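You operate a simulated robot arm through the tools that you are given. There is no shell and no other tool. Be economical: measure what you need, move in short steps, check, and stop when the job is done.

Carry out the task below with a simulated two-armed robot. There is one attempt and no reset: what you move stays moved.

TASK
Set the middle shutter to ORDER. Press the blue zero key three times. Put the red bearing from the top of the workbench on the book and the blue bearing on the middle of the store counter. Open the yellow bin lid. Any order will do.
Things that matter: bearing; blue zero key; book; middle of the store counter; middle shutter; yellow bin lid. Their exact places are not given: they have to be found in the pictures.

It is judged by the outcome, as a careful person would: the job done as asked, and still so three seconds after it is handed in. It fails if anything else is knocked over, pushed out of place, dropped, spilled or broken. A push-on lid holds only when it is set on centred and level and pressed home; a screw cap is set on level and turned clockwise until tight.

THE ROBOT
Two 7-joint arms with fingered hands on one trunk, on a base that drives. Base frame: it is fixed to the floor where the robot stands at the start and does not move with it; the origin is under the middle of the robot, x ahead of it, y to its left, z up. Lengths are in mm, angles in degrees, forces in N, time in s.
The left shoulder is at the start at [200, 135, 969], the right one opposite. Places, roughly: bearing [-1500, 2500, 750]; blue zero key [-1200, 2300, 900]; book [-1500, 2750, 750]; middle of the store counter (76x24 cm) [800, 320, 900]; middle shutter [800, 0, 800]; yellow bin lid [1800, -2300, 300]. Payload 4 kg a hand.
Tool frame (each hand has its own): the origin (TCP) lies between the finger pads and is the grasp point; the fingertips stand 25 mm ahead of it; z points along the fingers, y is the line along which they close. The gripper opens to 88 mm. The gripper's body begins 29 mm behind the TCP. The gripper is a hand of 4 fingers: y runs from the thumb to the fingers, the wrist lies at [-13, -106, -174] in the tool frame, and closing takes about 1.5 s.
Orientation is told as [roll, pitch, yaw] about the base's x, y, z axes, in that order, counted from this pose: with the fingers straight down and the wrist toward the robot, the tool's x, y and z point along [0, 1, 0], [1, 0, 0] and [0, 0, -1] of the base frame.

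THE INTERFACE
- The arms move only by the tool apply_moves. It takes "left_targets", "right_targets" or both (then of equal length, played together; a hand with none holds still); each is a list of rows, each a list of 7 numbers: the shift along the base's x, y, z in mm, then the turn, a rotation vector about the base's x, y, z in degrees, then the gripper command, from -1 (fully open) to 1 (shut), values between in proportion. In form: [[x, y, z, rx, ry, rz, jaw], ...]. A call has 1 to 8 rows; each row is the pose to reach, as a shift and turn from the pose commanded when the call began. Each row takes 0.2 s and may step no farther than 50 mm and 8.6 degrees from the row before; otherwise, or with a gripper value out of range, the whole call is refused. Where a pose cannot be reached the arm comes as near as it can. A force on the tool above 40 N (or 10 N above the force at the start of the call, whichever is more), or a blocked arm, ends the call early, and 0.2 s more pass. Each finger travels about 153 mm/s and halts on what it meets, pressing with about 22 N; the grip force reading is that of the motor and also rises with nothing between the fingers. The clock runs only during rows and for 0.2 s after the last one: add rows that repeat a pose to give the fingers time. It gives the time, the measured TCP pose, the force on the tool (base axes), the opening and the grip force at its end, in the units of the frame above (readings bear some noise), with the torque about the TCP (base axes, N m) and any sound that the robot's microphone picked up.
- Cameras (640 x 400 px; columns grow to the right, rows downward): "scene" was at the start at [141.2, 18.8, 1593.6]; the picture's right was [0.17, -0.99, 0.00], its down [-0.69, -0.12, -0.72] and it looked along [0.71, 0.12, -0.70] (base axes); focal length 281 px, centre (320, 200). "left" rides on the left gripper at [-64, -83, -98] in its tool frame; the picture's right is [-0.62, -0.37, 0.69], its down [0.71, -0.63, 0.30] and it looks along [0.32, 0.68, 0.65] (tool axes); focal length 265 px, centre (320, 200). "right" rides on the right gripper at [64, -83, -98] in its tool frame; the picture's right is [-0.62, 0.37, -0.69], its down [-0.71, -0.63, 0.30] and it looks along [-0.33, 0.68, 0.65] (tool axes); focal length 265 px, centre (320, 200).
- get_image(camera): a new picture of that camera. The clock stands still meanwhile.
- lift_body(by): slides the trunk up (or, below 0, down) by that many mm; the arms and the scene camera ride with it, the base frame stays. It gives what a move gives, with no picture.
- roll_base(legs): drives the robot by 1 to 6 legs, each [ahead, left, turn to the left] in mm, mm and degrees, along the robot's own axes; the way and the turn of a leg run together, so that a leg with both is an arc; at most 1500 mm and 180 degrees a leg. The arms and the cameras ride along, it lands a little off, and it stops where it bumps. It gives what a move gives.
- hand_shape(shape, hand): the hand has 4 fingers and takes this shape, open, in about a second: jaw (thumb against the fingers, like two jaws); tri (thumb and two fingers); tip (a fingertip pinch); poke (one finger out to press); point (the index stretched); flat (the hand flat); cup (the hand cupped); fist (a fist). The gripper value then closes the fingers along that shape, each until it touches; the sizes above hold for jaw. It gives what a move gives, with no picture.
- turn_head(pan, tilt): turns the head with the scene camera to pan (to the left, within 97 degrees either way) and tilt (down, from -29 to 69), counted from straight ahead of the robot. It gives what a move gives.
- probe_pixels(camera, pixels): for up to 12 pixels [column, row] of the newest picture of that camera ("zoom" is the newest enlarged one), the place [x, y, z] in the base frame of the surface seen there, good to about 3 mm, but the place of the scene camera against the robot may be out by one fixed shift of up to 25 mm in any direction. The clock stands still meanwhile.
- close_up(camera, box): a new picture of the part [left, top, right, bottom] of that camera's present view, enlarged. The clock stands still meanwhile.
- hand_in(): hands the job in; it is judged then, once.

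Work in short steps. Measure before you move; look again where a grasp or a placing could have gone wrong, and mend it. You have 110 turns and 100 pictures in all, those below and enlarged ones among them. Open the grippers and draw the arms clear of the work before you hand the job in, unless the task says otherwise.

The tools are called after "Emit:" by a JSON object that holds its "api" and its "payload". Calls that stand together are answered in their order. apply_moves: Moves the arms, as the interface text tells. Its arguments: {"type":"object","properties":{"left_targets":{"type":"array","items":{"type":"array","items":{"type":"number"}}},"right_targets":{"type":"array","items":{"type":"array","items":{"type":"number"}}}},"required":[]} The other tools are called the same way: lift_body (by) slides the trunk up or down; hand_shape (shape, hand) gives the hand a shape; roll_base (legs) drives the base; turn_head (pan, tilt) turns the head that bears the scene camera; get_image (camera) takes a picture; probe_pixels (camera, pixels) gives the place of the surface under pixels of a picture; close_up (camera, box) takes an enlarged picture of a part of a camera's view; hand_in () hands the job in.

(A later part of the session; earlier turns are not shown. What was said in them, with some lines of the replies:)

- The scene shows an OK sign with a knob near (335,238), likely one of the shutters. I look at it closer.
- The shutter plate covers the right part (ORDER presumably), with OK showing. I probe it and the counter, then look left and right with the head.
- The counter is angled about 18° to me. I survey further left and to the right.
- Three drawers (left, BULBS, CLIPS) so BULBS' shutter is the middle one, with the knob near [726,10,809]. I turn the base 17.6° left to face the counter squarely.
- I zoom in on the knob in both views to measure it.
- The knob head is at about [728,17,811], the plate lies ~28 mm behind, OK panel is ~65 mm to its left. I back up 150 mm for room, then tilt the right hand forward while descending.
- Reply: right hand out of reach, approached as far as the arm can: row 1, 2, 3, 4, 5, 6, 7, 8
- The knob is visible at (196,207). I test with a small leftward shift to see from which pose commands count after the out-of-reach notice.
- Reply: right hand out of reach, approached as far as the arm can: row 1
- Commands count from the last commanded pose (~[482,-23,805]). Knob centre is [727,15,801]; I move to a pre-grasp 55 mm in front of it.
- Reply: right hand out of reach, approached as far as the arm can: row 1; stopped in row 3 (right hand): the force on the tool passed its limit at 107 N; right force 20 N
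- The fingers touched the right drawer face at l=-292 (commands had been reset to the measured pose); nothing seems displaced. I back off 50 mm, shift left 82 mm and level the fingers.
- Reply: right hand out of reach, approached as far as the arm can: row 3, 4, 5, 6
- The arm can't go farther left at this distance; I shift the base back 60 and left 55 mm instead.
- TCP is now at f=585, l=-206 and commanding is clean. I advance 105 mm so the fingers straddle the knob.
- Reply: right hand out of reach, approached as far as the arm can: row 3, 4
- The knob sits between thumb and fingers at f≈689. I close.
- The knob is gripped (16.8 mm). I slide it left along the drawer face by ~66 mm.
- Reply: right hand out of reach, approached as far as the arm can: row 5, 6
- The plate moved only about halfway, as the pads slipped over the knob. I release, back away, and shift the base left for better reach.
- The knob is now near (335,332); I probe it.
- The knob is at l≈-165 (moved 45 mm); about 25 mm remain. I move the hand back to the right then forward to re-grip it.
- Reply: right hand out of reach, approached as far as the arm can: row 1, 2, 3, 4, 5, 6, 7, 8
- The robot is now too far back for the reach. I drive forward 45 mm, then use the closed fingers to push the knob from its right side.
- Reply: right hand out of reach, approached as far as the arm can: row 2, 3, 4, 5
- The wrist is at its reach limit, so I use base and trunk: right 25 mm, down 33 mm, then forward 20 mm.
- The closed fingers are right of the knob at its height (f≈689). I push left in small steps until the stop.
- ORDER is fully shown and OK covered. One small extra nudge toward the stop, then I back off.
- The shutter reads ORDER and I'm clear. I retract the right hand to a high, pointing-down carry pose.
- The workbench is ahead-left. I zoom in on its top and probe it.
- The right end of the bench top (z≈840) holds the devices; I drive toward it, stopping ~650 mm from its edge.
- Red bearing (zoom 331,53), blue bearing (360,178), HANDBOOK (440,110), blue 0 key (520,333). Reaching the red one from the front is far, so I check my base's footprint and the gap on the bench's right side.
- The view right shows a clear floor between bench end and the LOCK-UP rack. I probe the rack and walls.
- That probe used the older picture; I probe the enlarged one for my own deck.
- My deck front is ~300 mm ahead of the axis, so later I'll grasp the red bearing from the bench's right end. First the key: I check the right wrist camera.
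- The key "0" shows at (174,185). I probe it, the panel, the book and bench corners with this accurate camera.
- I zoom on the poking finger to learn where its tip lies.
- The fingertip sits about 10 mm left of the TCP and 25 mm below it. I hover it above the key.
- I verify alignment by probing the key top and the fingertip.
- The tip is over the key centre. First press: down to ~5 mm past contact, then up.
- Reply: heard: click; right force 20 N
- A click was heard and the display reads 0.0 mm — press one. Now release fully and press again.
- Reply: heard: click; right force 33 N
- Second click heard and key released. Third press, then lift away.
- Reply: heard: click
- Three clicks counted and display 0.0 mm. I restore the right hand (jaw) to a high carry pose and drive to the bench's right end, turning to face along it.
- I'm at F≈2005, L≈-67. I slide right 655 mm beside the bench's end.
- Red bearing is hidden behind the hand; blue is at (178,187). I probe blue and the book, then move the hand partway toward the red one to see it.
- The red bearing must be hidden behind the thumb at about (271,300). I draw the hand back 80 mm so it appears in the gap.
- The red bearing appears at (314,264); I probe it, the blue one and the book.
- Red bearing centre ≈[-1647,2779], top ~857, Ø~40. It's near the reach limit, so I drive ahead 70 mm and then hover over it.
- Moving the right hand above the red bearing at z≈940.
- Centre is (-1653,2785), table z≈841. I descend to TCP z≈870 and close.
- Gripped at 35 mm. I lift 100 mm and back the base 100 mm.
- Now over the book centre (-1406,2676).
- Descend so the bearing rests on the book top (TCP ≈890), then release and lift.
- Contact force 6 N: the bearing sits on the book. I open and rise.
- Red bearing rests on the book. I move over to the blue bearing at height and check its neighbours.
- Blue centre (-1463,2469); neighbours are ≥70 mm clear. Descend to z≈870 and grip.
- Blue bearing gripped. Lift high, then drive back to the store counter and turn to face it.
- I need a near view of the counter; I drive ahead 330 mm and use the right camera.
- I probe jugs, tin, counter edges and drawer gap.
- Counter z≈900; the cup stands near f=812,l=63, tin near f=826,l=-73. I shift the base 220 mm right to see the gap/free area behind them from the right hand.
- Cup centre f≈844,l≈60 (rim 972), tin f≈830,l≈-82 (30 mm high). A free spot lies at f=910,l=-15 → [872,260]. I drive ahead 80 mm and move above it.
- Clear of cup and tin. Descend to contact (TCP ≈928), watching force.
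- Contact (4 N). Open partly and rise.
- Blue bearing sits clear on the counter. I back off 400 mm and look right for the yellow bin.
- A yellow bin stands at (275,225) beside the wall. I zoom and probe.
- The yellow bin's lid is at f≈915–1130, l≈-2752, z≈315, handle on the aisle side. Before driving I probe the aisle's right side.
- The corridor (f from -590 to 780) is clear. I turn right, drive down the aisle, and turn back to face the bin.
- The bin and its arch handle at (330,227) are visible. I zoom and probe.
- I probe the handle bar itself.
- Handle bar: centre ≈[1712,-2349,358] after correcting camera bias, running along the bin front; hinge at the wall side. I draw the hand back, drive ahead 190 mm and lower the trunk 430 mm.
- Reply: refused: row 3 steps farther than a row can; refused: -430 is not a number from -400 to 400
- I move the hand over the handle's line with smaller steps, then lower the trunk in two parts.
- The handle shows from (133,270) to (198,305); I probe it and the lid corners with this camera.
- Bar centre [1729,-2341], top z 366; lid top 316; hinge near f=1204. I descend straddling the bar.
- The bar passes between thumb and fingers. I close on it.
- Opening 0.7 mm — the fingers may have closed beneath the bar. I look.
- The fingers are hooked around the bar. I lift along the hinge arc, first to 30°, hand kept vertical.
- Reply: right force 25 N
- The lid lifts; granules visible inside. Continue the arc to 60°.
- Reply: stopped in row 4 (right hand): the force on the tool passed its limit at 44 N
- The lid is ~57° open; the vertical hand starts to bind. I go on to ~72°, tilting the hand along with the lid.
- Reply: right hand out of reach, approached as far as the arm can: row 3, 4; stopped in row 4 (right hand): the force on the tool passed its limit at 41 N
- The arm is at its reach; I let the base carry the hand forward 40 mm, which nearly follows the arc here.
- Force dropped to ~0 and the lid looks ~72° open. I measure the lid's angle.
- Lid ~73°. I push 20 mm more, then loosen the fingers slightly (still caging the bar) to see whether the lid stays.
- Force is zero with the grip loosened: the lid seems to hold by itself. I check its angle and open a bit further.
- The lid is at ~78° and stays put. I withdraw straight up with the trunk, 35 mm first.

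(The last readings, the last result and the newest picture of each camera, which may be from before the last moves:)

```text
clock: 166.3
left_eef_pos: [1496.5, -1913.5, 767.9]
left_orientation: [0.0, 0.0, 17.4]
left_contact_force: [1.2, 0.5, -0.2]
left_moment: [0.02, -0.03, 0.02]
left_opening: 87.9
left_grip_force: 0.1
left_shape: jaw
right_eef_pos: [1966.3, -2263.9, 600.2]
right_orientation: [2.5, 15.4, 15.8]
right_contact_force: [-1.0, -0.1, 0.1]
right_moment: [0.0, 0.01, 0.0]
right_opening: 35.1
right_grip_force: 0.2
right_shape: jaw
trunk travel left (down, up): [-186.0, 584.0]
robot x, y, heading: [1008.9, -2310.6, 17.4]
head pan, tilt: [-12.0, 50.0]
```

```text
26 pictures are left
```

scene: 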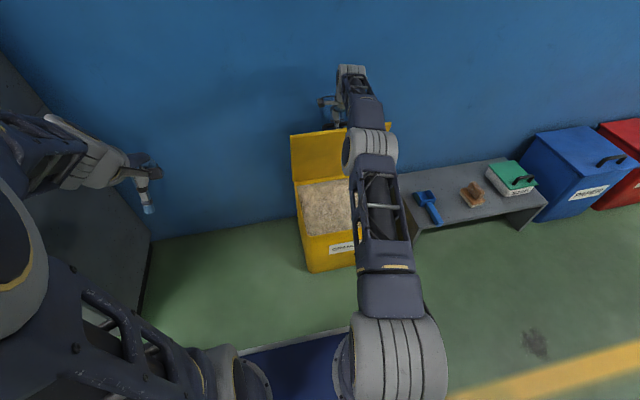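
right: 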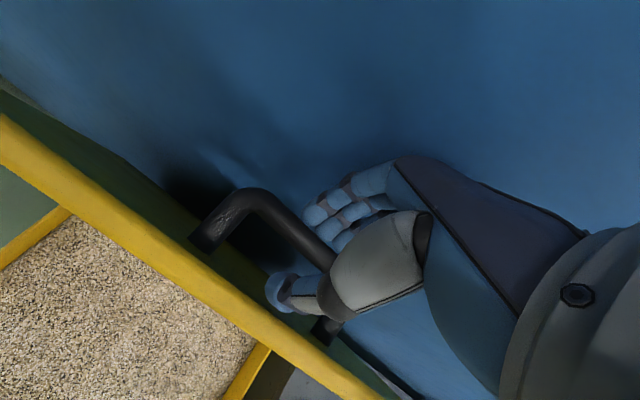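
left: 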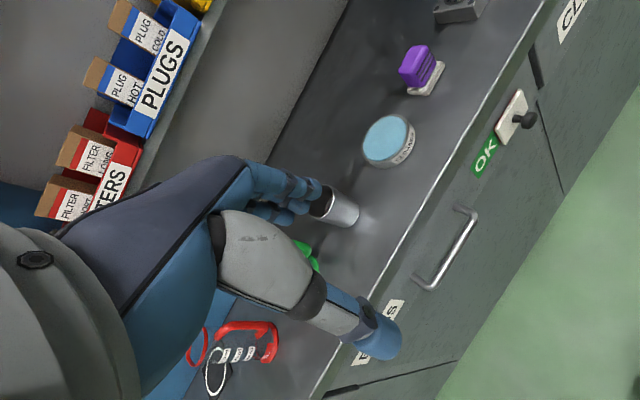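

No force; continue up another 120 mm.

Emit:
{"api": "lift_body", "payload": {"by": 30}}

Emit:
{"api": "lift_body", "payload": {"by": 120}}

Emit:
{"api": "get_image", "payload": {"camera": "right"}}

```text
clock: 167.1
left_eef_pos: [1497.4, -1912.2, 798.7]
left_orientation: [0.2, 0.0, 17.4]
left_contact_force: [-0.1, 0.7, 0.3]
left_moment: [0.02, 0.03, -0.02]
left_opening: 87.4
left_grip_force: 0.0
left_shape: jaw
right_eef_pos: [1967.4, -2262.8, 629.1]
right_orientation: [2.3, 15.3, 15.8]
right_contact_force: [0.5, 0.2, -0.5]
right_moment: [-0.02, 0.01, -0.02]
right_opening: 35.2
right_grip_force: 0.1
right_shape: jaw
trunk travel left (down, up): [-216.0, 554.0]
robot x, y, heading: [1014.3, -2312.3, 17.3]
head pan, tilt: [-12.0, 50.0]
```

```text
clock: 168.6
left_eef_pos: [1496.4, -1913.8, 917.2]
left_orientation: [0.2, 0.0, 17.4]
left_contact_force: [0.1, -0.8, 0.1]
left_moment: [0.03, 0.0, 0.01]
left_opening: 87.7
left_grip_force: 0.0
left_shape: jaw
right_eef_pos: [1966.1, -2264.1, 748.6]
right_orientation: [2.3, 15.3, 15.8]
right_contact_force: [-0.3, -0.6, -0.6]
right_moment: [0.03, -0.03, 0.0]
right_opening: 35.2
right_grip_force: 0.2
right_shape: jaw
trunk travel left (down, up): [-336.0, 434.0]
robot x, y, heading: [1015.6, -2307.7, 17.2]
head pan, tilt: [-12.0, 50.0]
```

```text
25 pictures are left
```

right: 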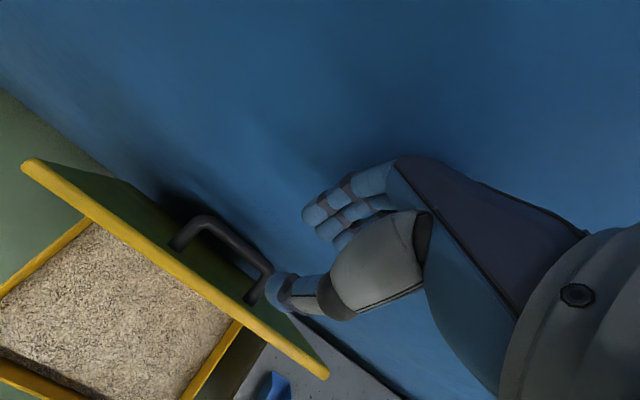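

The lid stays open and the hand is clear above it. I back off and open the gripper, then check that it still holds.

Emit:
{"api": "roll_base", "payload": {"legs": [[-350, 0, 0]]}}

Emit:
{"api": "apply_moves", "payload": {"right_targets": [[0, 0, 0, 0, 0, 0, -1], [0, 0, 0, 0, 0, 0, -1], [0, 0, 0, 0, 0, 0, -1]]}}

Emit:
{"api": "get_image", "payload": {"camera": "scene"}}

```text
clock: 170.8
left_eef_pos: [1167.7, -2017.3, 917.7]
left_orientation: [0.1, 0.0, 17.2]
left_contact_force: [-0.4, 1.3, 0.7]
left_moment: [0.01, 0.01, -0.01]
left_opening: 87.5
left_grip_force: 0.1
left_shape: jaw
right_eef_pos: [1637.2, -2370.6, 748.8]
right_orientation: [2.3, 15.3, 15.7]
right_contact_force: [0.3, -0.2, 0.0]
right_moment: [-0.02, -0.01, -0.01]
right_opening: 35.2
right_grip_force: 0.0
right_shape: jaw
trunk travel left (down, up): [-336.0, 434.0]
robot x, y, heading: [684.8, -2413.7, 17.3]
head pan, tilt: [-12.0, 50.0]
```

```text
clock: 171.6
left_eef_pos: [1167.8, -2016.6, 917.1]
left_orientation: [0.0, 0.0, 17.2]
left_contact_force: [-0.4, 0.5, -0.5]
left_moment: [0.03, -0.01, -0.01]
left_opening: 87.9
left_grip_force: 0.1
left_shape: jaw
right_eef_pos: [1637.7, -2369.2, 749.6]
right_orientation: [2.3, 15.4, 15.6]
right_contact_force: [-0.7, 0.5, -0.5]
right_moment: [0.02, 0.0, -0.01]
right_opening: 87.8
right_grip_force: 0.1
right_shape: jaw
trunk travel left (down, up): [-336.0, 434.0]
robot x, y, heading: [685.4, -2413.7, 17.3]
head pan, tilt: [-12.0, 50.0]
```

```text
24 pictures are left
```

scene: 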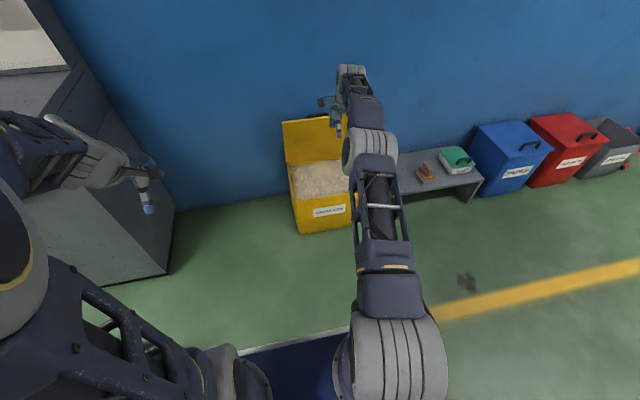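

The lid remains open seconds after release. The shutter shows ORDER, the key was pressed three times (three clicks), both bearings are placed, and the arms are clear, so I hand in.

Emit:
{"api": "hand_in", "payload": {}}

```text
The job is handed in.
```

I finished all five parts and handed the job in; the result of the judging was not shown to me.

- **Shutter:** the middle shutter (BULBS drawer) shows ORDER, with OK fully covered.
- **Zero key:** I pressed the blue zero key three times and heard three clicks. The display reads 0.0 mm.
- **Red bearing:** it lies on the handbook at the right end of the workbench.
- **Blue bearing:** it stands in the clear space just behind the cup and tin, near the middle of the store counter.
- **Yellow bin lid:** it is open at about 78 degrees and stayed there after I let go.

While reaching for the shutter knob, the right hand touched the drawer face to its right with a brief 107 N force. Later pictures showed nothing moved or damaged there.
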